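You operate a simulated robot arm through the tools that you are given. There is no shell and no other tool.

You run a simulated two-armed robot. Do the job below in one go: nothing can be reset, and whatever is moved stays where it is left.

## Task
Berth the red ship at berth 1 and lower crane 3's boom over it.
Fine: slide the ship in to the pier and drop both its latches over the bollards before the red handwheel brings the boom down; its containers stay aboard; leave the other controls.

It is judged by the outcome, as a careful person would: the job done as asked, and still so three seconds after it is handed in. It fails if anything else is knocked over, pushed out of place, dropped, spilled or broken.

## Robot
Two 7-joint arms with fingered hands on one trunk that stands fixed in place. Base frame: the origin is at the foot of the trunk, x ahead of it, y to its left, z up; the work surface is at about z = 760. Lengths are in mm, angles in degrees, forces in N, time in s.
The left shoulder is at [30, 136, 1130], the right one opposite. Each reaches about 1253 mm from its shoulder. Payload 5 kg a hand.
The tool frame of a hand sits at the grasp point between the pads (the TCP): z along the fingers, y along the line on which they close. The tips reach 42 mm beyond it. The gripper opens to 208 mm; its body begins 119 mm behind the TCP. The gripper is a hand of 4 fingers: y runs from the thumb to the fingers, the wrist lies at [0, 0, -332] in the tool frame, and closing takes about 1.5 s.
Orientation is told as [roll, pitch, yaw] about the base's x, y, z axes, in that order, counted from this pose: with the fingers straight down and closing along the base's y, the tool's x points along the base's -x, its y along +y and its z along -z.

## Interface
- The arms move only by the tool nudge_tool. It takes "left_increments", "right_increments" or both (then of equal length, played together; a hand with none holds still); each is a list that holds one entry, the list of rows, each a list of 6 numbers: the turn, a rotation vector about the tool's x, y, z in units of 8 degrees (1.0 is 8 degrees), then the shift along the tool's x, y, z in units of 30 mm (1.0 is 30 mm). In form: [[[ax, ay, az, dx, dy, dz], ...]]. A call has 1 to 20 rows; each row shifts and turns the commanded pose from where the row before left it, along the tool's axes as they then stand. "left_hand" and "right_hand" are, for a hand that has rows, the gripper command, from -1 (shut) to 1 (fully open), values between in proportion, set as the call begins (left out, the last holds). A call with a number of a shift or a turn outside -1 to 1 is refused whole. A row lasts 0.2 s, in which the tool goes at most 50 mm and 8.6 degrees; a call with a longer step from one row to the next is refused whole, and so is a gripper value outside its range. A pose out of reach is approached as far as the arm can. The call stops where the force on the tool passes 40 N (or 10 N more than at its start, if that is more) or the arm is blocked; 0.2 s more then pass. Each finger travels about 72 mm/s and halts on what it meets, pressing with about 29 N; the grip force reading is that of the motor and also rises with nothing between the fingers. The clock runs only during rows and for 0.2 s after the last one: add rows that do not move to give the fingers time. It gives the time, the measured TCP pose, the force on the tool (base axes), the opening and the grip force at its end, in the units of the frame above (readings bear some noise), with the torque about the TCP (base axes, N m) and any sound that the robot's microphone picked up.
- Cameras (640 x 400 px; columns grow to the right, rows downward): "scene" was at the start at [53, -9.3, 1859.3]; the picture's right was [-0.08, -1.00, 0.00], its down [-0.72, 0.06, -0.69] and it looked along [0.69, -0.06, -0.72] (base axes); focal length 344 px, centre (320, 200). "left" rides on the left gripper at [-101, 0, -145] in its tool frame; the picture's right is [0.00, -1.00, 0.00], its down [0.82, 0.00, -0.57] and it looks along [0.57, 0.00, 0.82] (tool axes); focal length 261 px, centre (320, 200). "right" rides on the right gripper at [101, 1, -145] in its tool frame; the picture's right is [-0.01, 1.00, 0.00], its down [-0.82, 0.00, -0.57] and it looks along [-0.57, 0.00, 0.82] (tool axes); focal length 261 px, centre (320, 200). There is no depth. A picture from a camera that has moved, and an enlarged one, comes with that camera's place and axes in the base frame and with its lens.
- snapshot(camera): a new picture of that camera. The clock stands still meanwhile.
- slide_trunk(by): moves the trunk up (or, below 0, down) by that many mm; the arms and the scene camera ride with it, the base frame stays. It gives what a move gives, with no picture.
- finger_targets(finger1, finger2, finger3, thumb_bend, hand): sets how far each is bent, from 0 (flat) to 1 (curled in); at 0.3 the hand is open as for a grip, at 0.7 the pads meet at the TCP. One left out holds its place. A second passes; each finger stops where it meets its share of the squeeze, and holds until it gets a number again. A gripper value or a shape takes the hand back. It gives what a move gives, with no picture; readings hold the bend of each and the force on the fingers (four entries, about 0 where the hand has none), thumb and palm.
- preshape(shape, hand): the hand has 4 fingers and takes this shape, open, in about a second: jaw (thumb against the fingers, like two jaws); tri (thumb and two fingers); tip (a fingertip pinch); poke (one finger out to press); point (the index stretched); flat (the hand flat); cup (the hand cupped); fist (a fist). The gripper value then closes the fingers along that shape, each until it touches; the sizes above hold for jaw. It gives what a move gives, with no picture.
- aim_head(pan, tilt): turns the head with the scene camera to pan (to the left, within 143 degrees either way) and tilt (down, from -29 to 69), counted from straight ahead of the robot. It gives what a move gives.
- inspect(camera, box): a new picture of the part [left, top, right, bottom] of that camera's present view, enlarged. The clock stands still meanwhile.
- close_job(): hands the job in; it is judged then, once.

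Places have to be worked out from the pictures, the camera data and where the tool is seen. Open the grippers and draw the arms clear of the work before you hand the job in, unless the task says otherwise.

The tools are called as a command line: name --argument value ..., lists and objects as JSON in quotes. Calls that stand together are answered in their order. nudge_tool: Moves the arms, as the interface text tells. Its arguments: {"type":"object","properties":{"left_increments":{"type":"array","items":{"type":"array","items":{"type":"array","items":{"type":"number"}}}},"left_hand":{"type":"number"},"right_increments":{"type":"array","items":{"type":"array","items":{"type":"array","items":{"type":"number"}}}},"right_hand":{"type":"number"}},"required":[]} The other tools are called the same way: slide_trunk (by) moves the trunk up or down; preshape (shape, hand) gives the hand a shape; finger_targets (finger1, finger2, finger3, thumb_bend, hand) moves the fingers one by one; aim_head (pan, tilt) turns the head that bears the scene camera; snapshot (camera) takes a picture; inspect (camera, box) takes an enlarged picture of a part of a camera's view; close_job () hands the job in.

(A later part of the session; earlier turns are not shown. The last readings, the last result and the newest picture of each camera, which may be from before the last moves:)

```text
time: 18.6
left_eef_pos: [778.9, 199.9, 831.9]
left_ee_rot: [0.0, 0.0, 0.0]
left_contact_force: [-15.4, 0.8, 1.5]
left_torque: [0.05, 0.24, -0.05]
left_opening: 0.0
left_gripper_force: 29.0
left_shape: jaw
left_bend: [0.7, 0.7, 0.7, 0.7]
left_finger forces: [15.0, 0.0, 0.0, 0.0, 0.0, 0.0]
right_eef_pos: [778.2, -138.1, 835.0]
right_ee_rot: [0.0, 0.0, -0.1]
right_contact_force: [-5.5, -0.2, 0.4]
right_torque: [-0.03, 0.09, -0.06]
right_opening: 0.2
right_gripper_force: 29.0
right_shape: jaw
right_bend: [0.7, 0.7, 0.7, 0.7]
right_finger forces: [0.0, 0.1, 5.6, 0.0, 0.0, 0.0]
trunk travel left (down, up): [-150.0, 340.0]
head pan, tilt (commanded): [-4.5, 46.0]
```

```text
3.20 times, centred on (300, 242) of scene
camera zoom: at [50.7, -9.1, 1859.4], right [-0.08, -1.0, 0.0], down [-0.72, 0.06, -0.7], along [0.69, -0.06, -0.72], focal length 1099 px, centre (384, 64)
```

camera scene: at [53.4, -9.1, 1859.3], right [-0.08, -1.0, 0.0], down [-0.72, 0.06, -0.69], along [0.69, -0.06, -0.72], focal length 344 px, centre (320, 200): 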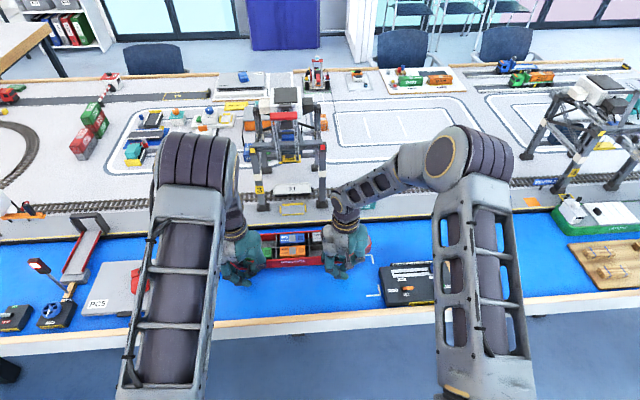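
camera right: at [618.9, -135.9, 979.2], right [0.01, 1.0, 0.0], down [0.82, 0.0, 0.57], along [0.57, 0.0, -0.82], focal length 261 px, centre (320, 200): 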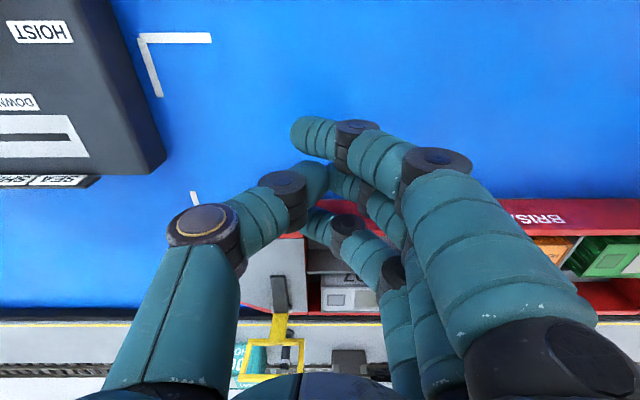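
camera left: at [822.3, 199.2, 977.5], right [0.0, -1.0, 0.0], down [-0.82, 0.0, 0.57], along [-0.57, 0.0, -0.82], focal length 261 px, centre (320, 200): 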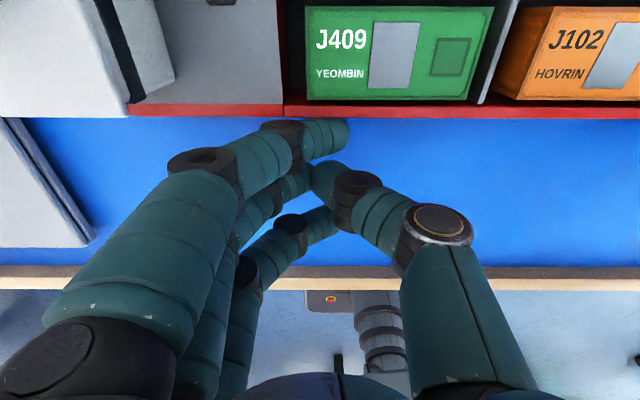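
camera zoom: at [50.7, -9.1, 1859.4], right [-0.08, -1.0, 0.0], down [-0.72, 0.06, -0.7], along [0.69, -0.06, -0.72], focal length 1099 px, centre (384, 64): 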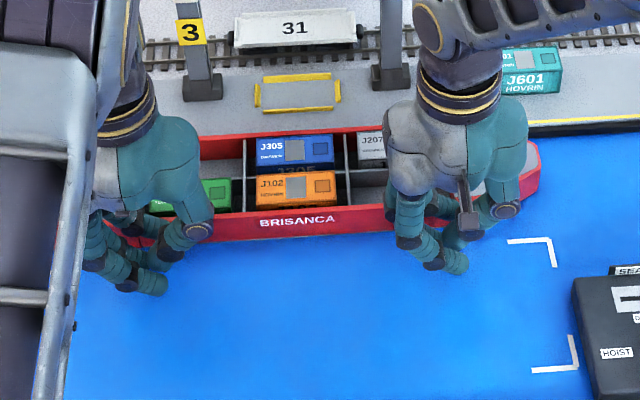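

The stern side has met the pier (15 N); the bow side reads 5.5 N. I push only the right hand a bit further to close the bow end.

nudge_tool --right_increments '[[[0, 0, 0, -0.1, 0, 0], [0, 0, 0, -0.1, 0, 0], [0, 0, 0, 0, 0, 0]]]'

inspect --camera "right" --box '[180, 260, 400, 400]'

```text
time: 19.4
left_eef_pos: [779.1, 198.2, 832.0]
left_ee_rot: [0.0, -0.1, 0.0]
left_contact_force: [-13.9, -1.4, -0.8]
left_torque: [-0.04, 0.5, -0.11]
left_opening: 0.0
left_gripper_force: 29.0
left_shape: jaw
left_bend: [0.7, 0.7, 0.7, 0.7]
left_finger forces: [15.2, 0.1, 0.1, 0.1, 0.0, 0.0]
right_eef_pos: [779.9, -136.5, 835.5]
right_ee_rot: [-0.1, 0.3, 0.1]
right_contact_force: [-41.4, 2.1, 6.0]
right_torque: [0.08, 0.84, -0.28]
right_opening: 0.0
right_gripper_force: 29.0
right_shape: jaw
right_bend: [0.7, 0.7, 0.7, 0.7]
right_finger forces: [0.0, 0.1, 42.2, 0.0, 0.1, 0.0]
trunk travel left (down, up): [-150.0, 340.0]
head pan, tilt (commanded): [-4.5, 46.0]
```

```text
2.86 times, centred on (290, 330) of right
camera zoom: at [679.4, -135.9, 980.4], right [0.01, 1.0, 0.0], down [0.82, 0.0, 0.57], along [0.57, 0.0, -0.82], focal length 745 px, centre (406, -171)
```

zoom: 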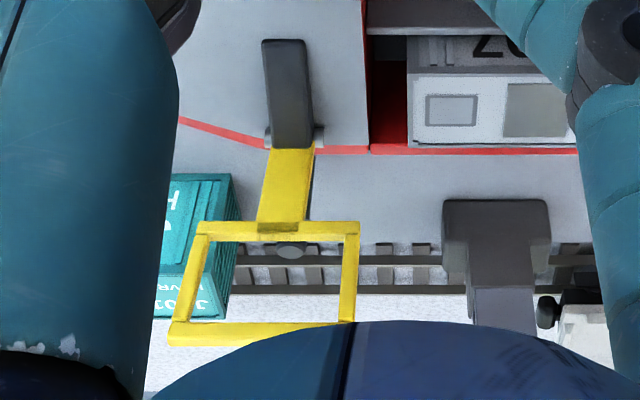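

Both ends are firmly against the pier (42 N on the right stopped the move). I back both hands off straight toward me, then raise them.

nudge_tool --left_increments '[[[0, 0, 0, 0.3, 0, 0], [0, 0, 0, 0.5, 0, 0], [0, 0, 0, 0.5, 0, 0], [0, 0, 0, 0.3, 0, -0.8], [0, 0, 0, 0.3, 0, -0.9], [0, 0, 0, 0.3, 0, -0.9], [0, 0, 0, 0.3, 0, -0.9], [0, 0, 0, 0.3, 0, -0.9], [0, 0, 0, 0.3, 0, -0.9]]]' --right_increments '[[[0, 0, 0, 0.3, 0, 0], [0, 0, 0, 0.5, 0, 0], [0, 0, 0, 0.5, 0, 0], [0, 0, 0, 0.3, 0, -0.8], [0, 0, 0, 0.3, 0, -0.9], [0, 0, 0, 0.3, 0, -0.9], [0, 0, 0, 0.3, 0, -0.9], [0, 0, 0, 0.3, 0, -0.9], [0, 0, 0, 0.3, 0, -0.9]]]'

snapshot --camera "scene"

snapshot --camera "right"

snapshot --camera "left"

```text
time: 21.4
left_eef_pos: [685.5, 199.7, 994.1]
left_ee_rot: [0.0, 0.1, -0.1]
left_contact_force: [-2.0, 0.5, 0.7]
left_torque: [0.02, -0.09, 0.03]
left_opening: 0.0
left_gripper_force: 29.4
left_shape: jaw
left_bend: [0.7, 0.7, 0.7, 0.7]
left_finger forces: [0.0, 0.0, 0.0, 0.0, 0.0, 0.1]
right_eef_pos: [691.9, -141.1, 992.6]
right_ee_rot: [0.0, 0.1, 0.1]
right_contact_force: [0.0, -1.2, 0.8]
right_torque: [0.03, -0.14, -0.01]
right_opening: 0.1
right_gripper_force: 29.1
right_shape: jaw
right_bend: [0.7, 0.7, 0.7, 0.7]
right_finger forces: [0.0, 0.0, 0.0, 0.1, 0.0, 0.1]
trunk travel left (down, up): [-150.0, 340.0]
head pan, tilt (commanded): [-4.5, 46.0]
```

```text
taken
camera scene: at [50.3, -9.6, 1859.5], right [-0.08, -1.0, 0.0], down [-0.72, 0.06, -0.7], along [0.69, -0.06, -0.72], focal length 344 px, centre (320, 200)
```

scene: 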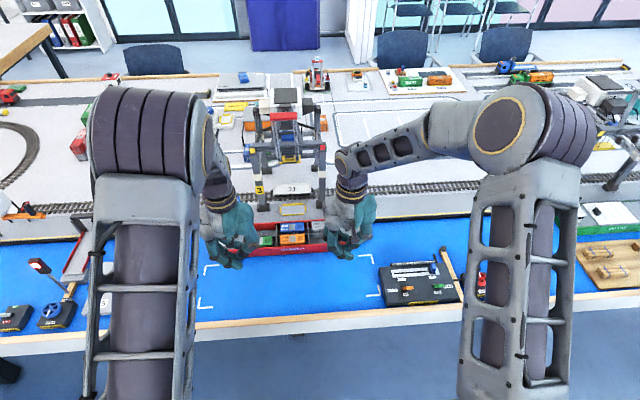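

```text
taken
camera right: at [590.6, -138.9, 1139.2], right [0.01, 1.0, 0.0], down [0.82, 0.0, 0.57], along [0.57, 0.0, -0.82], focal length 261 px, centre (320, 200)
```

right: 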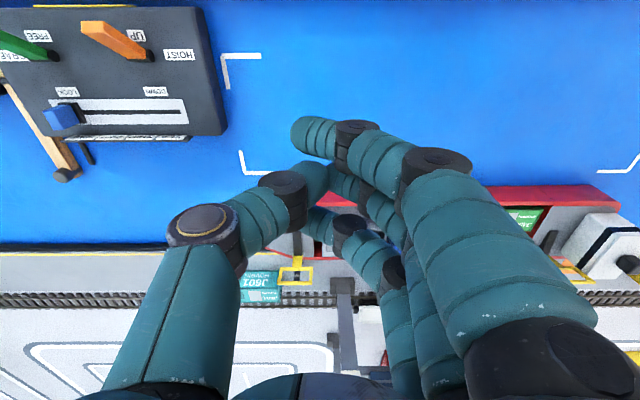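

```text
taken
camera left: at [787.6, 199.7, 1139.3], right [0.0, -1.0, 0.0], down [-0.82, 0.0, 0.57], along [-0.57, 0.0, -0.82], focal length 261 px, centre (320, 200)
```

left: 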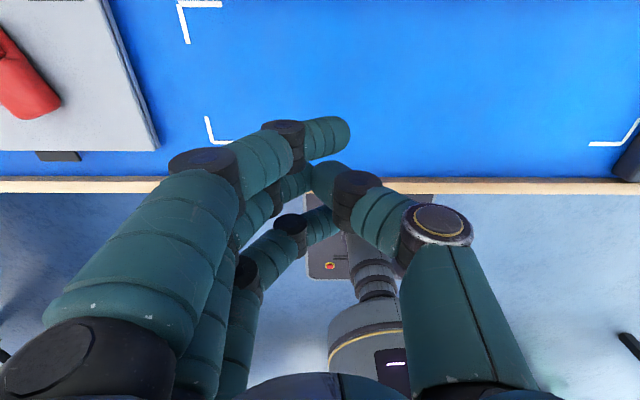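

Ship stays at the pier. I zoom in on both latches to check the alignment with the bollards.

inspect --camera "right" --box '[230, 200, 390, 320]'

inspect --camera "right" --box '[500, 180, 640, 300]'

inspect --camera "scene" --box '[190, 160, 390, 285]'

```text
3.33 times, centred on (310, 260) of right
camera zoom: at [590.6, -138.9, 1139.2], right [0.01, 1.0, 0.0], down [0.82, 0.0, 0.57], along [0.57, 0.0, -0.82], focal length 869 px, centre (353, 0)
```

zoom: 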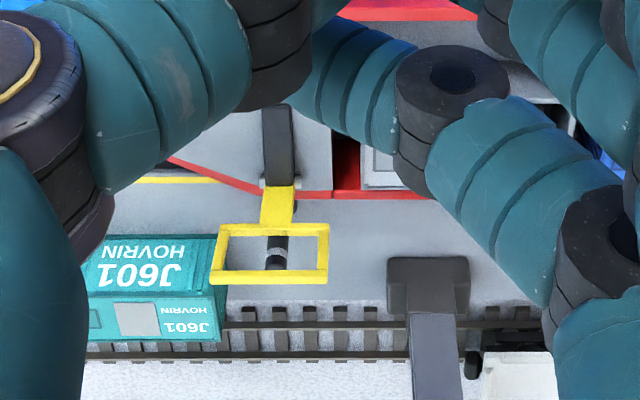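

```text
3.33 times, centred on (570, 240) of right
camera zoom: at [590.6, -138.9, 1139.2], right [0.01, 1.0, 0.0], down [0.82, 0.0, 0.57], along [0.57, 0.0, -0.82], focal length 869 px, centre (-513, 67)
```

zoom: 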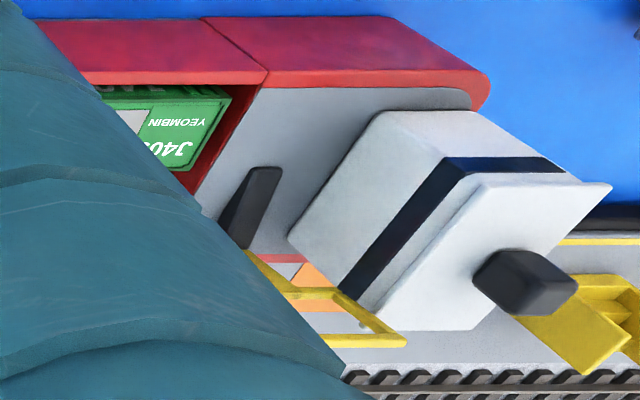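

```text
3.20 times, centred on (290, 222) of scene
camera zoom: at [50.3, -9.6, 1859.5], right [-0.08, -1.0, 0.0], down [-0.72, 0.06, -0.7], along [0.69, -0.06, -0.72], focal length 1099 px, centre (416, 128)
```

zoom: 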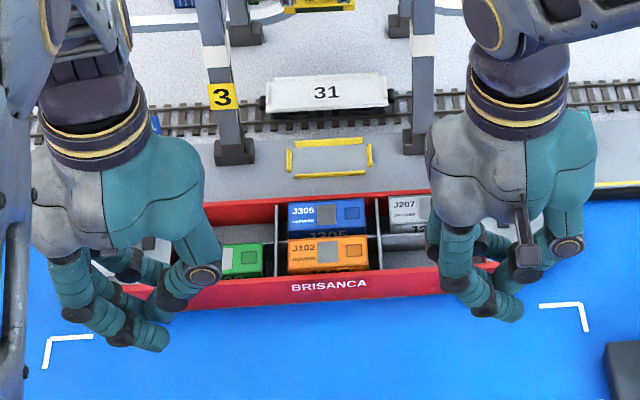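

Geometry for the bow: pivot ≈[932, −177, 822], loop centre ≈52 mm up from it leaning back ~12°, bollard ≈[978, −181], so the loop should fall over it. I shape the right hand to "point" to get a slim pusher and look at it.

preshape --shape "point" --hand "right"

snapshot --camera "right"

inspect --camera "scene" --box '[290, 160, 410, 260]'

```text
time: 22.3
left_eef_pos: [688.4, 200.6, 993.3]
left_ee_rot: [-0.1, 0.0, 0.1]
left_contact_force: [-0.4, -0.4, -0.3]
left_torque: [0.03, -0.04, -0.01]
left_opening: 0.2
left_gripper_force: 29.6
left_shape: jaw
left_bend: [0.7, 0.7, 0.7, 0.7]
left_finger forces: [0.0, 0.1, 0.0, 0.1, 0.1, 0.1]
right_eef_pos: [693.3, -141.3, 993.0]
right_ee_rot: [0.0, 0.0, -0.1]
right_contact_force: [0.0, -0.8, -1.0]
right_torque: [-0.01, -0.03, 0.0]
right_opening: 201.7
right_gripper_force: 0.2
right_shape: point
right_bend: [0.7, 0.72, 0.98, 0.43]
right_finger forces: [0.0, 0.0, 0.1, 0.0, 0.0, 0.0]
trunk travel left (down, up): [-150.0, 340.0]
head pan, tilt (commanded): [-4.5, 46.0]
```

```text
taken
camera right: at [592.5, -139.0, 1137.8], right [0.01, 1.0, 0.0], down [0.82, 0.0, 0.57], along [0.57, 0.0, -0.82], focal length 261 px, centre (320, 200)
```

right: 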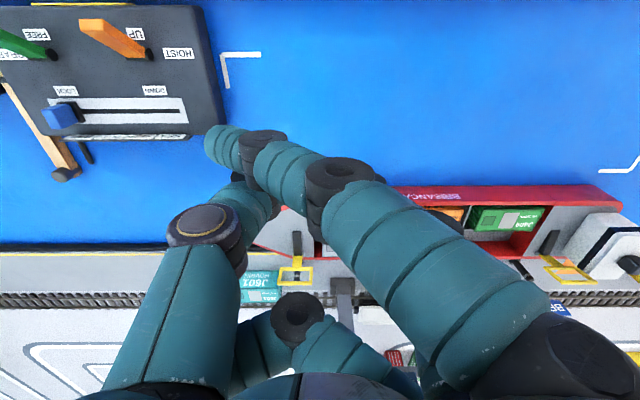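

```text
4.00 times, centred on (350, 210) of scene
camera zoom: at [52.6, -9.3, 1859.3], right [-0.08, -1.0, 0.0], down [-0.72, 0.06, -0.69], along [0.69, -0.06, -0.72], focal length 1374 px, centre (200, 160)
```

zoom: 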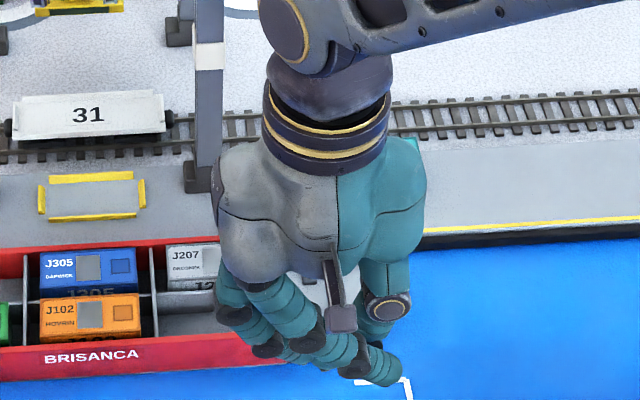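

"Point" keeps the fingers bunched and is not slimmer, so I go back to the jaw shape and shut it; the closed fingertips make a known, compact pusher.

preshape --shape "jaw" --hand "right"

nudge_tool --right_increments '[[[0, 0, 0, 0, 0, 0], [0, 0, 0, 0, 0, 0], [0, 0, 0, 0, 0, 0], [0, 0, 0, 0, 0, 0], [0, 0, 0, 0, 0, 0], [0, 0, 0, 0, 0, 0], [0, 0, 0, 0, 0, 0]]]' --right_hand -1

inspect --camera "scene" --box '[290, 160, 410, 260]'

inspect --camera "scene" --box '[170, 170, 290, 290]'

```text
time: 23.2
left_eef_pos: [687.8, 199.9, 991.7]
left_ee_rot: [0.1, 0.1, -0.1]
left_contact_force: [-0.4, 0.0, -0.7]
left_torque: [0.03, 0.02, 0.0]
left_opening: 0.0
left_gripper_force: 28.7
left_shape: jaw
left_bend: [0.7, 0.7, 0.7, 0.7]
left_finger forces: [0.0, 0.1, 0.0, 0.0, 0.1, 0.0]
right_eef_pos: [693.0, -140.6, 992.1]
right_ee_rot: [0.0, 0.0, -0.1]
right_contact_force: [0.4, -0.7, 1.2]
right_torque: [0.06, 0.02, 0.0]
right_opening: 207.9
right_gripper_force: 0.2
right_shape: jaw
right_bend: [0.3, 0.3, 0.3, 0.3]
right_finger forces: [0.0, 0.0, 0.0, 0.0, 0.0, 0.1]
trunk travel left (down, up): [-150.0, 340.0]
head pan, tilt (commanded): [-4.5, 46.0]
```

```text
time: 24.8
left_eef_pos: [688.7, 200.9, 992.3]
left_ee_rot: [-0.1, 0.0, 0.0]
left_contact_force: [0.1, 0.1, 0.7]
left_torque: [0.01, -0.01, 0.0]
left_opening: 0.1
left_gripper_force: 28.9
left_shape: jaw
left_bend: [0.7, 0.7, 0.7, 0.7]
left_finger forces: [0.0, 0.1, 0.0, 0.1, 0.1, 0.1]
right_eef_pos: [693.0, -140.4, 991.9]
right_ee_rot: [0.0, 0.1, -0.2]
right_contact_force: [0.2, 0.1, 0.9]
right_torque: [0.0, 0.0, -0.04]
right_opening: 0.1
right_gripper_force: 3.4
right_shape: jaw
right_bend: [0.7, 0.7, 0.7, 0.7]
right_finger forces: [0.0, 0.1, 0.1, 0.0, 0.1, 0.1]
trunk travel left (down, up): [-150.0, 340.0]
head pan, tilt (commanded): [-4.5, 46.0]
```

```text
4.00 times, centred on (350, 210) of scene
camera zoom: at [53.0, -9.2, 1859.3], right [-0.08, -1.0, 0.0], down [-0.72, 0.06, -0.69], along [0.69, -0.06, -0.72], focal length 1374 px, centre (200, 160)
```

zoom: 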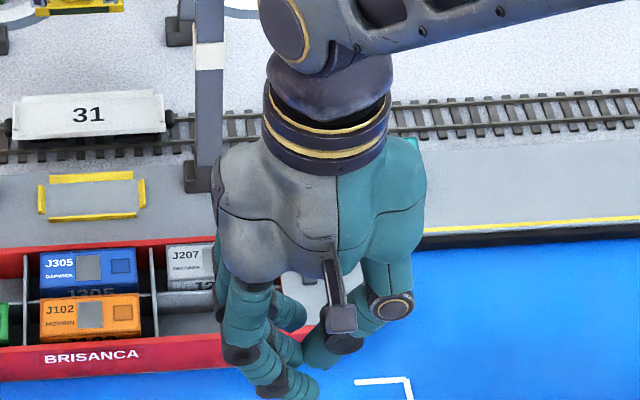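

```text
3.33 times, centred on (230, 230) of scene
camera zoom: at [53.0, -9.2, 1859.3], right [-0.08, -1.0, 0.0], down [-0.72, 0.06, -0.69], along [0.69, -0.06, -0.72], focal length 1145 px, centre (620, 100)
```

zoom: 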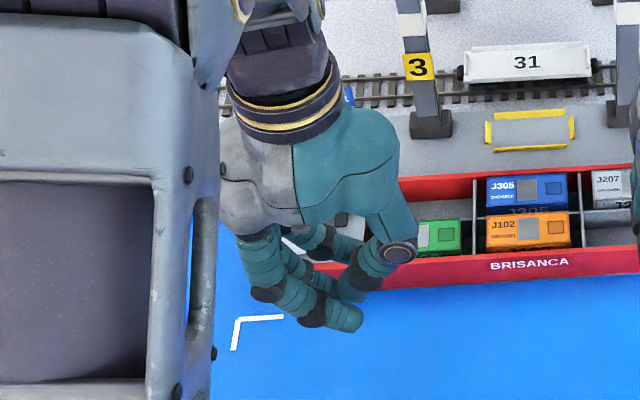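

I move the right hand over the foredeck, behind the bow loop (TCP about [825, −195]), then lower so the tips are at about z≈868, some 20 mm below the loop's top bar.

nudge_tool --right_increments '[[[0, 0, 0, -0.88, -0.367, 0], [0, 0, 0, -0.88, -0.367, 0], [0, 0, 0, -0.88, -0.367, 0], [0, 0, 0, -0.88, -0.367, 0], [0, 0, 0, -0.88, -0.367, 0], [0, 0, 0, 0, 0, 0.9], [0, 0, 0, 0, 0, 0.9], [0, 0, 0, 0, 0, 0.9]]]'

snapshot --camera "right"

inspect --camera "scene" --box '[290, 160, 410, 260]'

```text
time: 26.6
left_eef_pos: [688.5, 199.3, 991.9]
left_ee_rot: [0.0, 0.0, -0.1]
left_contact_force: [0.7, 0.4, 0.1]
left_torque: [0.02, 0.05, -0.01]
left_opening: 0.0
left_gripper_force: 29.2
left_shape: jaw
left_bend: [0.7, 0.7, 0.7, 0.7]
left_finger forces: [0.0, 0.0, 0.0, 0.0, 0.1, 0.0]
right_eef_pos: [825.3, -194.7, 911.8]
right_ee_rot: [0.1, 0.0, 0.0]
right_contact_force: [0.3, -0.2, -1.3]
right_torque: [0.05, 0.12, -0.01]
right_opening: 0.0
right_gripper_force: 29.0
right_shape: jaw
right_bend: [0.7, 0.7, 0.7, 0.7]
right_finger forces: [0.0, 0.0, 0.0, 0.1, 0.0, 0.1]
trunk travel left (down, up): [-150.0, 340.0]
head pan, tilt (commanded): [-4.5, 46.0]
```

```text
taken
camera right: at [724.4, -193.1, 1056.6], right [0.01, 1.0, 0.0], down [0.82, 0.0, 0.57], along [0.57, 0.0, -0.82], focal length 261 px, centre (320, 200)
```

right: 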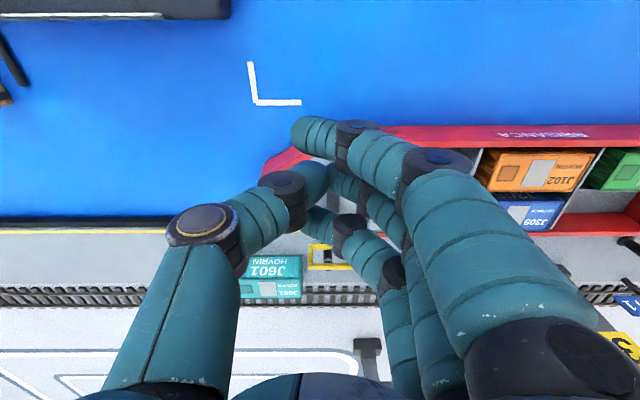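

```text
4.00 times, centred on (350, 210) of scene
camera zoom: at [54.0, -9.4, 1859.2], right [-0.08, -1.0, 0.0], down [-0.72, 0.06, -0.69], along [0.69, -0.06, -0.72], focal length 1374 px, centre (200, 160)
```

zoom: 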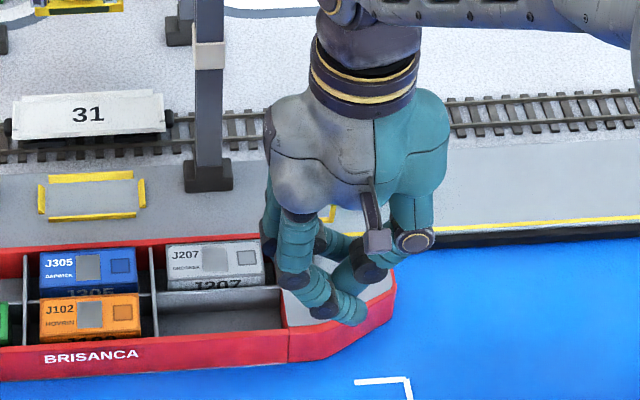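

The front finger is behind the loop. I advance in +x at about 9 mm per row, first up to contact.

nudge_tool --right_increments '[[[0, 0, 0, -0.3, 0, 0], [0, 0, 0, -0.3, 0, 0], [0, 0, 0, -0.3, 0, 0], [0, 0, 0, -0.3, 0, 0], [0, 0, 0, -0.3, 0, 0], [0, 0, 0, -0.3, 0, 0]]]'

inspect --camera "right" --box '[220, 120, 420, 320]'

inspect --camera "scene" --box '[290, 160, 410, 260]'

```text
time: 28.0
left_eef_pos: [688.3, 200.7, 992.1]
left_ee_rot: [0.0, 0.0, -0.1]
left_contact_force: [0.0, -0.6, 0.3]
left_torque: [-0.02, 0.03, 0.01]
left_opening: 0.0
left_gripper_force: 28.9
left_shape: jaw
left_bend: [0.7, 0.7, 0.7, 0.7]
left_finger forces: [0.0, 0.1, 0.0, 0.0, 0.1, 0.0]
right_eef_pos: [877.2, -194.5, 910.6]
right_ee_rot: [-0.1, 0.2, 0.1]
right_contact_force: [0.7, 0.2, -0.1]
right_torque: [0.02, 0.01, -0.02]
right_opening: 0.3
right_gripper_force: 28.9
right_shape: jaw
right_bend: [0.7, 0.7, 0.7, 0.7]
right_finger forces: [0.0, 0.0, 0.0, 0.0, 0.0, 0.0]
trunk travel left (down, up): [-150.0, 340.0]
head pan, tilt (commanded): [-4.5, 46.0]
```

```text
2.00 times, centred on (320, 220) of right
camera zoom: at [777.4, -192.6, 1055.7], right [0.0, 1.0, 0.0], down [0.82, 0.0, 0.57], along [0.57, 0.0, -0.82], focal length 521 px, centre (320, 160)
```

zoom: 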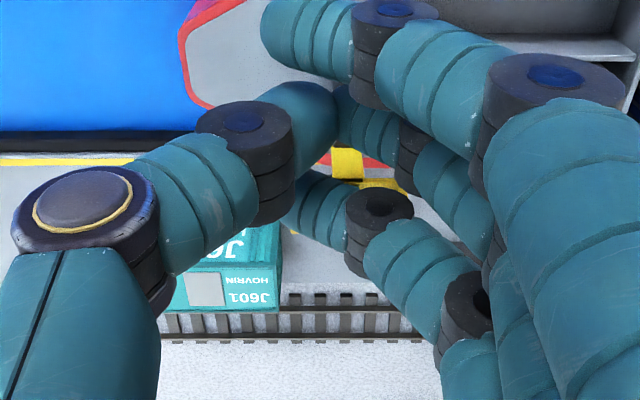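

```text
4.00 times, centred on (350, 210) of scene
camera zoom: at [53.5, -9.3, 1859.3], right [-0.08, -1.0, 0.0], down [-0.72, 0.06, -0.69], along [0.69, -0.06, -0.72], focal length 1374 px, centre (200, 160)
```

zoom: 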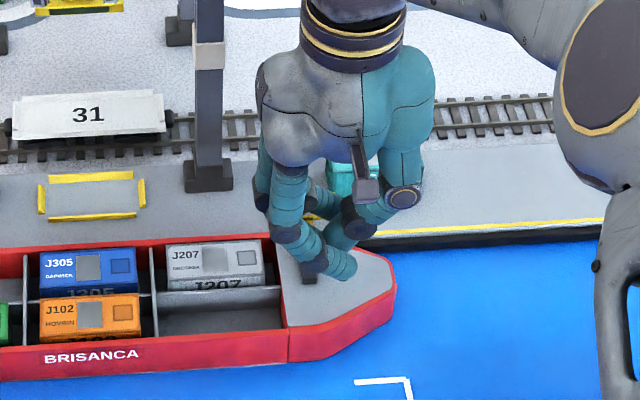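

No measurable force yet. I continue another 30 mm slowly, which should carry the loop past vertical.

nudge_tool --right_increments '[[[0, 0, 0, -0.2, 0, 0], [0, 0, 0, -0.2, 0, 0], [0, 0, 0, -0.2, 0, 0], [0, 0, 0, -0.2, 0, 0], [0, 0, 0, -0.2, 0, 0]]]'

inspect --camera "right" --box '[220, 120, 420, 320]'

inspect --camera "scene" --box '[290, 160, 410, 260]'

```text
time: 29.2
left_eef_pos: [688.5, 200.3, 992.7]
left_ee_rot: [0.0, 0.0, 0.0]
left_contact_force: [-1.3, 0.7, 0.3]
left_torque: [0.0, 0.07, 0.04]
left_opening: 0.0
left_gripper_force: 29.3
left_shape: jaw
left_bend: [0.7, 0.7, 0.7, 0.7]
left_finger forces: [0.0, 0.1, 0.1, 0.0, 0.0, 0.0]
right_eef_pos: [909.2, -194.3, 910.7]
right_ee_rot: [0.0, 0.0, -0.1]
right_contact_force: [1.1, 0.5, 0.3]
right_torque: [0.0, 0.02, -0.02]
right_opening: 0.0
right_gripper_force: 28.8
right_shape: jaw
right_bend: [0.7, 0.7, 0.7, 0.7]
right_finger forces: [0.1, 0.1, 0.0, 0.1, 0.1, 0.1]
trunk travel left (down, up): [-150.0, 340.0]
head pan, tilt (commanded): [-4.5, 46.0]
```

```text
2.00 times, centred on (320, 220) of right
camera zoom: at [808.3, -192.3, 1055.6], right [0.01, 1.0, 0.0], down [0.82, 0.0, 0.57], along [0.57, 0.0, -0.82], focal length 521 px, centre (320, 160)
```

zoom: 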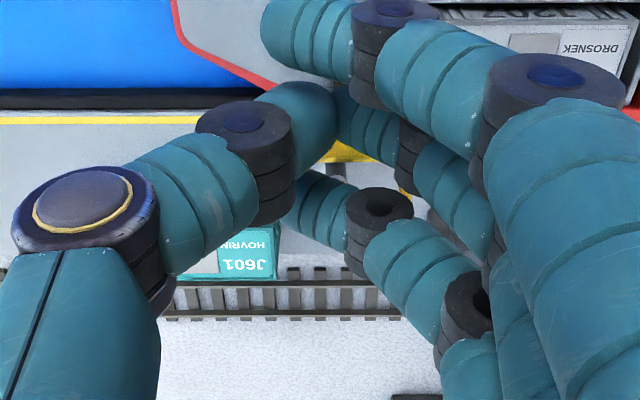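

```text
4.00 times, centred on (350, 210) of scene
camera zoom: at [53.4, -9.2, 1859.3], right [-0.08, -1.0, 0.0], down [-0.72, 0.06, -0.69], along [0.69, -0.06, -0.72], focal length 1374 px, centre (200, 160)
```

zoom: 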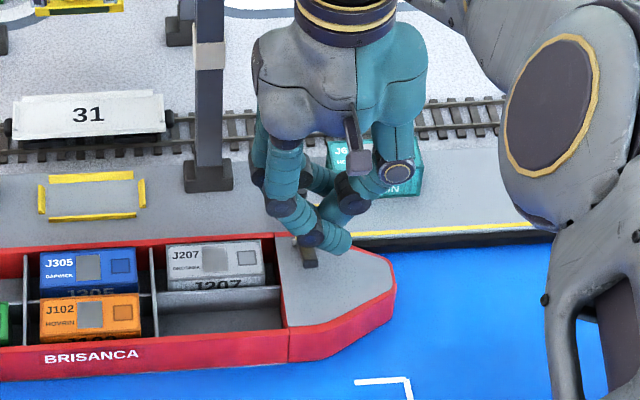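

Still no force; I need to see whether the loop is moving with the finger. I zoom the right camera on the yellow part between the fingers.

inspect --camera "right" --box '[300, 150, 380, 230]'

inspect --camera "scene" --box '[330, 190, 380, 240]'

```text
5.00 times, centred on (340, 190) of right
camera zoom: at [808.3, -192.3, 1055.6], right [0.01, 1.0, 0.0], down [0.82, 0.0, 0.57], along [0.57, 0.0, -0.82], focal length 1303 px, centre (220, 250)
```

zoom: 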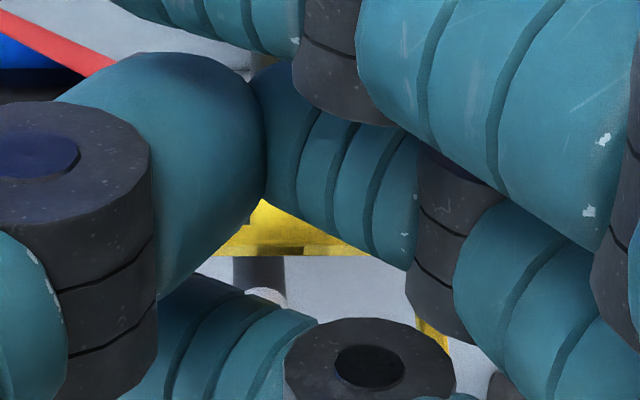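

```text
8.00 times, centred on (355, 215) of scene
camera zoom: at [53.4, -9.2, 1859.3], right [-0.08, -1.0, 0.0], down [-0.72, 0.06, -0.69], along [0.69, -0.06, -0.72], focal length 2748 px, centre (40, 80)
```

zoom: 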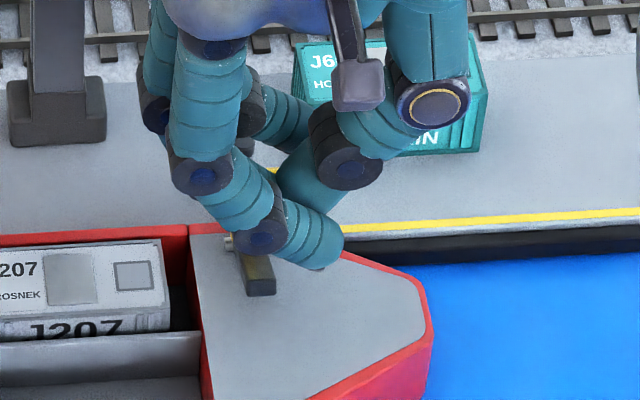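

The loop's lower bar now sits about 19° forward of vertical, with the bollard visible through it, so it is tipping with almost no force. I keep following it forward and slightly down.

nudge_tool --right_increments '[[[0, 0, 0, -0.2, 0, 0.12], [0, 0, 0, -0.2, 0, 0.12], [0, 0, 0, -0.2, 0, 0.12], [0, 0, 0, -0.2, 0, 0.12]]]'

inspect --camera "right" --box '[280, 130, 400, 230]'

inspect --camera "scene" --box '[330, 190, 380, 240]'

```text
time: 30.2
left_eef_pos: [688.9, 199.8, 993.6]
left_ee_rot: [-0.1, 0.0, 0.0]
left_contact_force: [-0.2, 0.2, 0.2]
left_torque: [-0.02, 0.03, 0.02]
left_opening: 0.0
left_gripper_force: 29.0
left_shape: jaw
left_bend: [0.7, 0.7, 0.7, 0.7]
left_finger forces: [0.1, 0.1, 0.0, 0.0, 0.0, 0.0]
right_eef_pos: [932.6, -195.9, 896.9]
right_ee_rot: [0.0, 0.0, -0.2]
right_contact_force: [0.7, -0.6, 0.6]
right_torque: [0.04, 0.04, 0.02]
right_opening: 0.0
right_gripper_force: 28.7
right_shape: jaw
right_bend: [0.7, 0.7, 0.7, 0.7]
right_finger forces: [0.1, 0.1, 0.0, 0.0, 0.0, 0.0]
trunk travel left (down, up): [-150.0, 340.0]
head pan, tilt (commanded): [-4.5, 46.0]
```

```text
4.00 times, centred on (340, 180) of right
camera zoom: at [831.7, -193.2, 1042.2], right [0.01, 1.0, 0.0], down [0.82, 0.0, 0.57], along [0.57, 0.0, -0.82], focal length 1043 px, centre (240, 280)
```

zoom: 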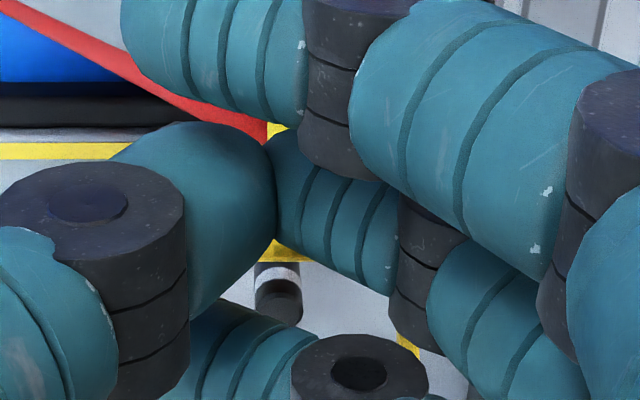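

```text
8.00 times, centred on (355, 215) of scene
camera zoom: at [53.5, -9.1, 1859.3], right [-0.08, -1.0, 0.0], down [-0.72, 0.06, -0.69], along [0.69, -0.06, -0.72], focal length 2748 px, centre (40, 80)
```

zoom: 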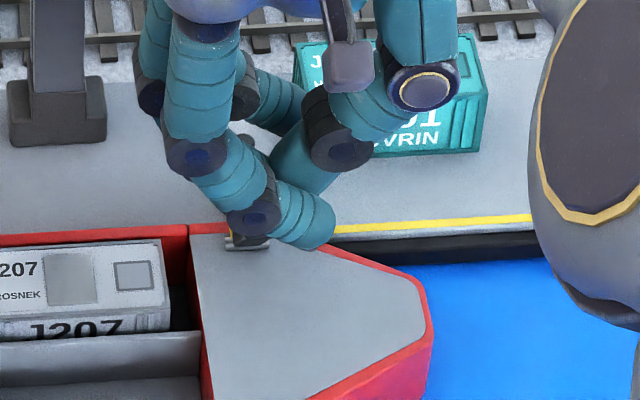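

The loop is about 36° forward of vertical now. A final 9 mm push, then I lift the hand straight up so the latch can drop by itself.

nudge_tool --right_increments '[[[0, 0, 0, -0.3, 0, 0], [0, 0, 0, 0, 0, 0], [0, 0, 0, 0, 0, -0.7], [0, 0, 0, 0, 0, -0.9], [0, 0, 0, 0, 0, -0.9], [0, 0, 0, 0.6, 0, -0.9], [0, 0, 0, 1, 0, -0.5], [0, 0, 0, 1, 0, 0], [0, 0, 0, 1, 0, 0]]]'

snapshot --camera "right"

inspect --camera "scene" --box '[310, 170, 390, 250]'

```text
time: 32.2
left_eef_pos: [687.4, 201.2, 993.9]
left_ee_rot: [-0.1, -0.2, 0.0]
left_contact_force: [-0.5, -0.4, 1.0]
left_torque: [-0.03, -0.07, 0.02]
left_opening: 0.1
left_gripper_force: 28.9
left_shape: jaw
left_bend: [0.7, 0.7, 0.7, 0.7]
left_finger forces: [0.0, 0.0, 0.0, 0.0, 0.0, 0.0]
right_eef_pos: [830.7, -194.5, 1017.6]
right_ee_rot: [-0.1, -0.1, -0.1]
right_contact_force: [0.0, 0.2, 1.0]
right_torque: [0.01, -0.1, -0.01]
right_opening: 0.0
right_gripper_force: 28.5
right_shape: jaw
right_bend: [0.7, 0.7, 0.7, 0.7]
right_finger forces: [0.0, 0.0, 0.0, 0.0, 0.0, 0.0]
trunk travel left (down, up): [-150.0, 340.0]
head pan, tilt (commanded): [-4.5, 46.0]
```

```text
taken
camera right: at [729.5, -192.0, 1162.5], right [0.01, 1.0, 0.0], down [0.82, 0.0, 0.57], along [0.57, 0.0, -0.82], focal length 261 px, centre (320, 200)
```

right: 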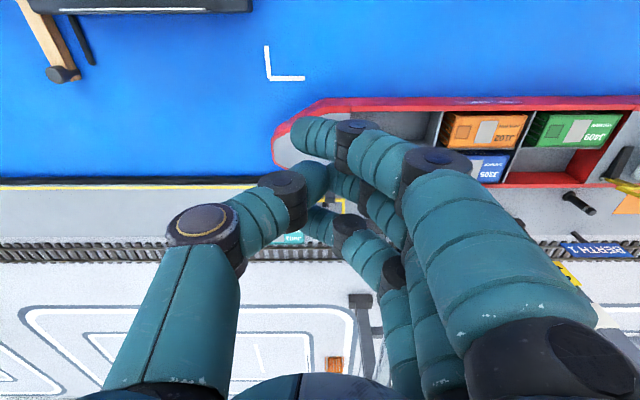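

```text
5.00 times, centred on (350, 210) of scene
camera zoom: at [51.1, -9.3, 1859.4], right [-0.08, -1.0, 0.0], down [-0.72, 0.06, -0.7], along [0.69, -0.06, -0.72], focal length 1718 px, centre (170, 150)
```

zoom: 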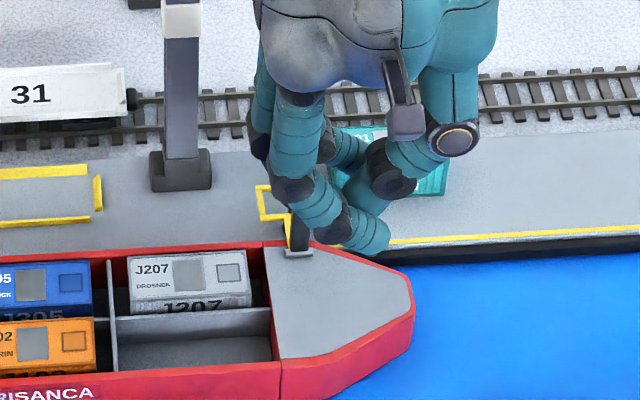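

The loop appears to have dropped with the handle now standing up. I move the right hand aside to verify.

nudge_tool --right_increments '[[[0, 0, 0, 0.8, -1, 0], [0, 0, 0, 0.8, -1, 0], [0, 0, 0, 0.8, -1, 0], [0, 0, 0, 0.8, -1, 0], [0, 0, 0, 0.8, -1, 0], [0, 0, 0, 0.8, -1, 0]]]'

snapshot --camera "right"

inspect --camera "scene" --box '[310, 170, 390, 250]'

```text
time: 33.6
left_eef_pos: [687.0, 199.4, 993.7]
left_ee_rot: [0.1, 0.0, 0.1]
left_contact_force: [-0.3, -0.9, -0.2]
left_torque: [0.08, -0.04, -0.01]
left_opening: 0.0
left_gripper_force: 29.0
left_shape: jaw
left_bend: [0.7, 0.7, 0.7, 0.7]
left_finger forces: [0.0, 0.1, 0.1, 0.0, 0.1, 0.0]
right_eef_pos: [688.1, -374.6, 1017.6]
right_ee_rot: [0.0, -0.1, -0.1]
right_contact_force: [-0.6, 0.1, -0.3]
right_torque: [-0.04, -0.05, -0.04]
right_opening: 0.0
right_gripper_force: 29.0
right_shape: jaw
right_bend: [0.7, 0.7, 0.7, 0.7]
right_finger forces: [0.0, 0.0, 0.0, 0.0, 0.1, 0.1]
trunk travel left (down, up): [-150.0, 340.0]
head pan, tilt (commanded): [-4.5, 46.0]
```

```text
taken
camera right: at [586.9, -372.7, 1163.5], right [0.0, 1.0, 0.0], down [0.82, 0.0, 0.57], along [0.57, 0.0, -0.82], focal length 261 px, centre (320, 200)
```

right: 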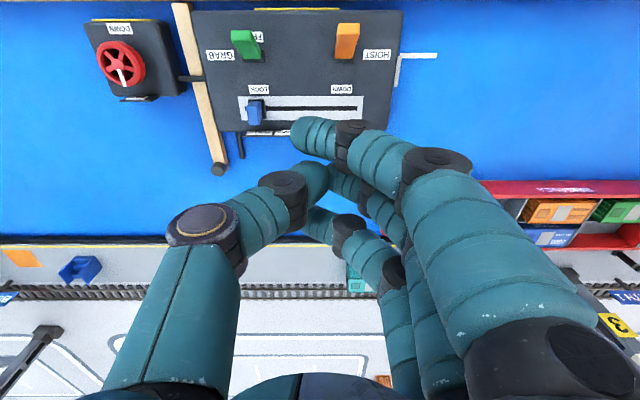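

```text
5.00 times, centred on (350, 210) of scene
camera zoom: at [51.9, -10.4, 1859.4], right [-0.08, -1.0, 0.0], down [-0.72, 0.06, -0.69], along [0.69, -0.05, -0.72], focal length 1718 px, centre (170, 150)
```

zoom: 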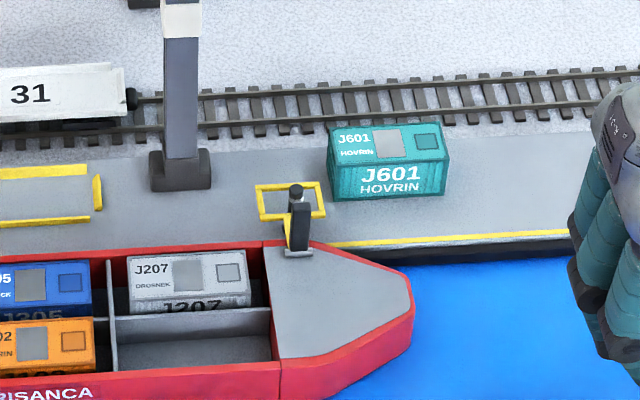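

The bow loop has dropped and the bollard stands inside it. I zoom in closer to confirm and also check the stern latch area.

inspect --camera "scene" --box '[335, 195, 367, 225]'

inspect --camera "scene" --box '[170, 170, 290, 290]'

```text
13.33 times, centred on (351, 210) of scene
camera zoom: at [51.9, -10.4, 1859.4], right [-0.08, -1.0, 0.0], down [-0.72, 0.06, -0.69], along [0.69, -0.05, -0.72], focal length 4581 px, centre (-93, 67)
```

zoom: 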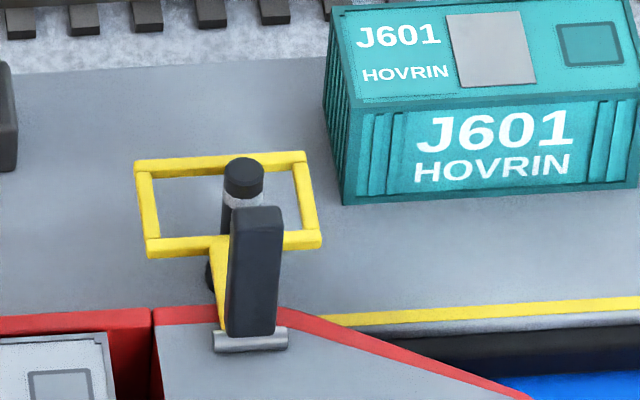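

```text
3.33 times, centred on (230, 230) of scene
camera zoom: at [51.9, -10.4, 1859.4], right [-0.08, -1.0, 0.0], down [-0.72, 0.06, -0.69], along [0.69, -0.05, -0.72], focal length 1145 px, centre (620, 100)
```

zoom: 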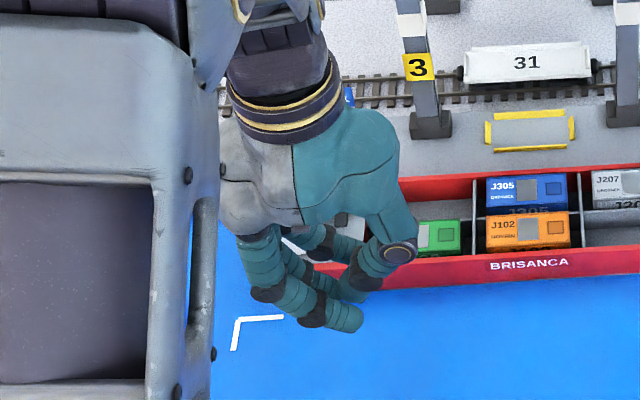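

The bow latch is over its bollard. Now I move the left hand aside (left and back) to see the stern latch.

nudge_tool --left_increments '[[[0, 0, 0, 0.8, 1, -0.5], [0, 0, 0, 0.8, 1, -0.5], [0, 0, 0, 0.8, 1, -0.5], [0, 0, 0, 0.8, 1, 0], [0, 0, 0, 0.8, 1, 0], [0, 0, 0, 0.8, 1, 0]]]'

inspect --camera "scene" --box '[180, 170, 300, 270]'

snapshot --camera "scene"

```text
time: 35.0
left_eef_pos: [542.0, 378.4, 1039.5]
left_ee_rot: [0.0, 0.0, -0.1]
left_contact_force: [-0.4, 0.3, -0.3]
left_torque: [-0.04, -0.03, 0.0]
left_opening: 0.0
left_gripper_force: 28.8
left_shape: jaw
left_bend: [0.7, 0.7, 0.7, 0.7]
left_finger forces: [0.0, 0.0, 0.0, 0.0, 0.0, 0.0]
right_eef_pos: [687.5, -374.3, 1019.1]
right_ee_rot: [0.0, 0.0, -0.1]
right_contact_force: [-0.9, -0.3, 0.9]
right_torque: [-0.1, -0.06, -0.01]
right_opening: 0.0
right_gripper_force: 29.1
right_shape: jaw
right_bend: [0.7, 0.7, 0.7, 0.7]
right_finger forces: [0.0, 0.0, 0.0, 0.0, 0.1, 0.1]
trunk travel left (down, up): [-150.0, 340.0]
head pan, tilt (commanded): [-4.5, 46.0]
```

```text
4.00 times, centred on (240, 220) of scene
camera zoom: at [51.9, -8.0, 1859.4], right [-0.08, -1.0, 0.0], down [-0.72, 0.06, -0.69], along [0.69, -0.06, -0.72], focal length 1374 px, centre (640, 120)
```

zoom: 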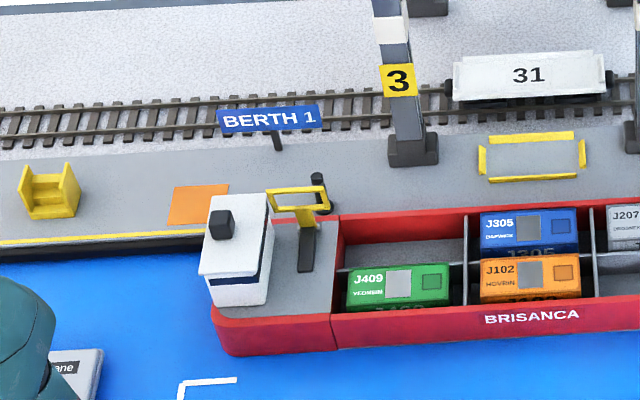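

```text
taken
camera scene: at [51.9, -8.0, 1859.4], right [-0.08, -1.0, 0.0], down [-0.72, 0.06, -0.69], along [0.69, -0.06, -0.72], focal length 344 px, centre (320, 200)
```

scene: 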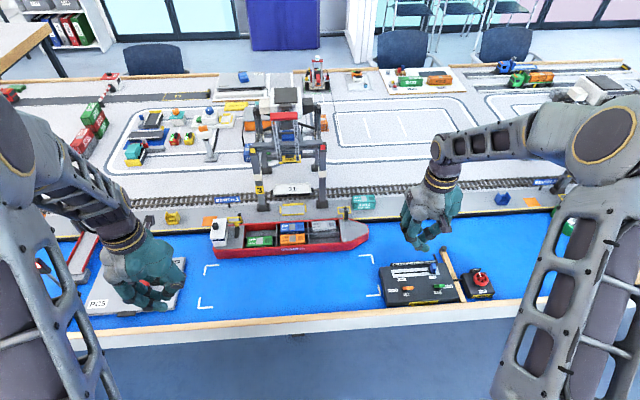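

Stern: loop centre y≈248, its bollard y≈241–245, within the loop's opening; the bridge roof is at z≈862, y≥280. I bring the left hand behind the stern loop the same way as at the bow, TCP ≈[825, 226], z≈911.

nudge_tool --left_increments '[[[0, 0, 0, -0.943, -0.507, 0.13], [0, 0, 0, -0.943, -0.507, 0.13], [0, 0, 0, -0.943, -0.507, 0.13], [0, 0, 0, -0.943, -0.507, 0.13], [0, 0, 0, -0.943, -0.507, 0.13], [0, 0, 0, -0.943, -0.507, 0.13], [0, 0, 0, -0.943, -0.507, 0.13], [0, 0, 0, -0.943, -0.507, 0.13], [0, 0, 0, -0.943, -0.507, 0.13], [0, 0, 0, -0.943, -0.507, 0.13], [0, 0, 0, 0, 0, 0]]]'

inspect --camera "scene" --box '[180, 150, 300, 270]'

snapshot --camera "left"

```text
time: 37.4
left_eef_pos: [828.7, 227.5, 997.6]
left_ee_rot: [0.0, 0.0, 0.0]
left_contact_force: [-1.3, 0.0, 0.5]
left_torque: [-0.04, -0.08, -0.02]
left_opening: 0.4
left_gripper_force: 29.1
left_shape: jaw
left_bend: [0.7, 0.7, 0.7, 0.7]
left_finger forces: [0.0, 0.1, 0.1, 0.1, 0.0, 0.0]
right_eef_pos: [687.6, -374.2, 1018.8]
right_ee_rot: [-0.1, 0.1, -0.1]
right_contact_force: [-0.8, -0.1, 0.4]
right_torque: [0.0, -0.08, -0.01]
right_opening: 0.0
right_gripper_force: 28.7
right_shape: jaw
right_bend: [0.7, 0.7, 0.7, 0.7]
right_finger forces: [0.0, 0.0, 0.1, 0.0, 0.1, 0.0]
trunk travel left (down, up): [-150.0, 340.0]
head pan, tilt (commanded): [-4.5, 46.0]
```

```text
3.33 times, centred on (240, 210) of scene
camera zoom: at [51.6, -9.0, 1859.4], right [-0.08, -1.0, 0.0], down [-0.72, 0.06, -0.69], along [0.69, -0.06, -0.72], focal length 1145 px, centre (587, 167)
```

zoom: 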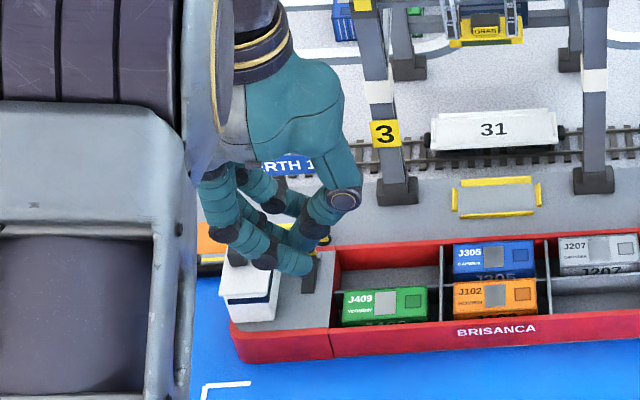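

```text
taken
camera left: at [930.1, 227.4, 1143.6], right [0.0, -1.0, 0.0], down [-0.82, 0.0, 0.57], along [-0.57, 0.0, -0.82], focal length 261 px, centre (320, 200)
```

left: 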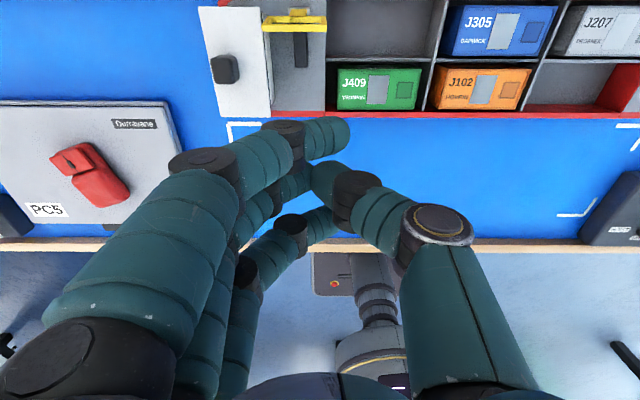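

The left camera confirms the loop at y≈249 ahead of the fingers, bridge to its left. I lower to z≈911.

nudge_tool --left_increments '[[[0, 0, 0, 0, 0.05, 0.962], [0, 0, 0, 0, 0.05, 0.962], [0, 0, 0, 0, 0.04, 0.962], [0, 0, 0, 0, 0, 0]]]'

snapshot --camera "left"

inspect --camera "scene" --box '[200, 180, 280, 270]'

```text
time: 38.4
left_eef_pos: [825.4, 232.3, 911.6]
left_ee_rot: [0.0, 0.0, 0.0]
left_contact_force: [-0.1, 0.6, 0.0]
left_torque: [0.04, -0.01, -0.01]
left_opening: 0.0
left_gripper_force: 29.2
left_shape: jaw
left_bend: [0.7, 0.7, 0.7, 0.7]
left_finger forces: [0.0, 0.0, 0.0, 0.1, 0.0, 0.0]
right_eef_pos: [687.3, -374.2, 1018.7]
right_ee_rot: [0.0, -0.1, -0.1]
right_contact_force: [0.3, -0.5, 0.5]
right_torque: [0.06, -0.06, 0.03]
right_opening: 0.0
right_gripper_force: 28.8
right_shape: jaw
right_bend: [0.7, 0.7, 0.7, 0.7]
right_finger forces: [0.1, 0.0, 0.0, 0.1, 0.0, 0.0]
trunk travel left (down, up): [-150.0, 340.0]
head pan, tilt (commanded): [-4.5, 46.0]
```

```text
taken
camera left: at [928.7, 233.1, 1056.8], right [0.0, -1.0, 0.0], down [-0.82, 0.0, 0.57], along [-0.57, 0.0, -0.82], focal length 261 px, centre (320, 200)
```

left: 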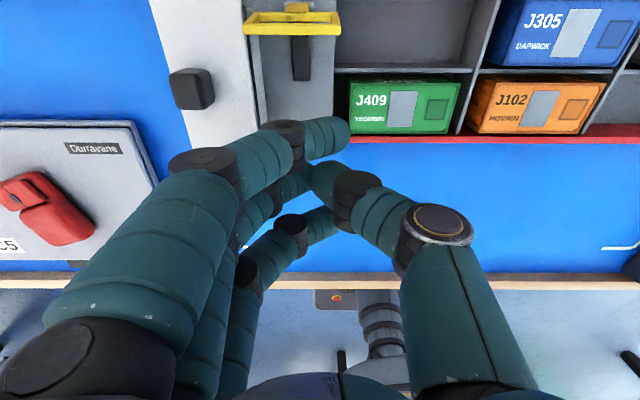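

```text
4.44 times, centred on (240, 225) of scene
camera zoom: at [52.1, -9.6, 1859.4], right [-0.08, -1.0, 0.0], down [-0.72, 0.06, -0.69], along [0.69, -0.06, -0.72], focal length 1527 px, centre (676, 89)
```

zoom: 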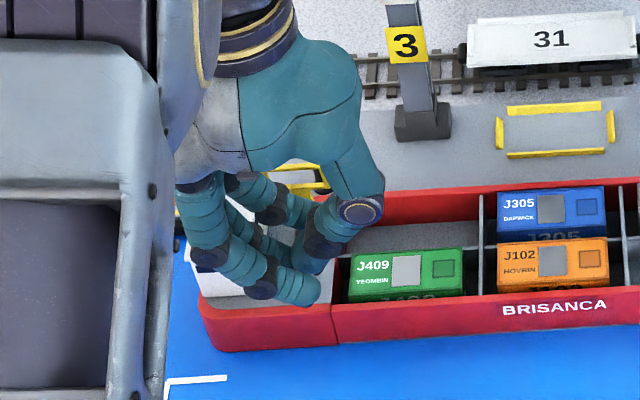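

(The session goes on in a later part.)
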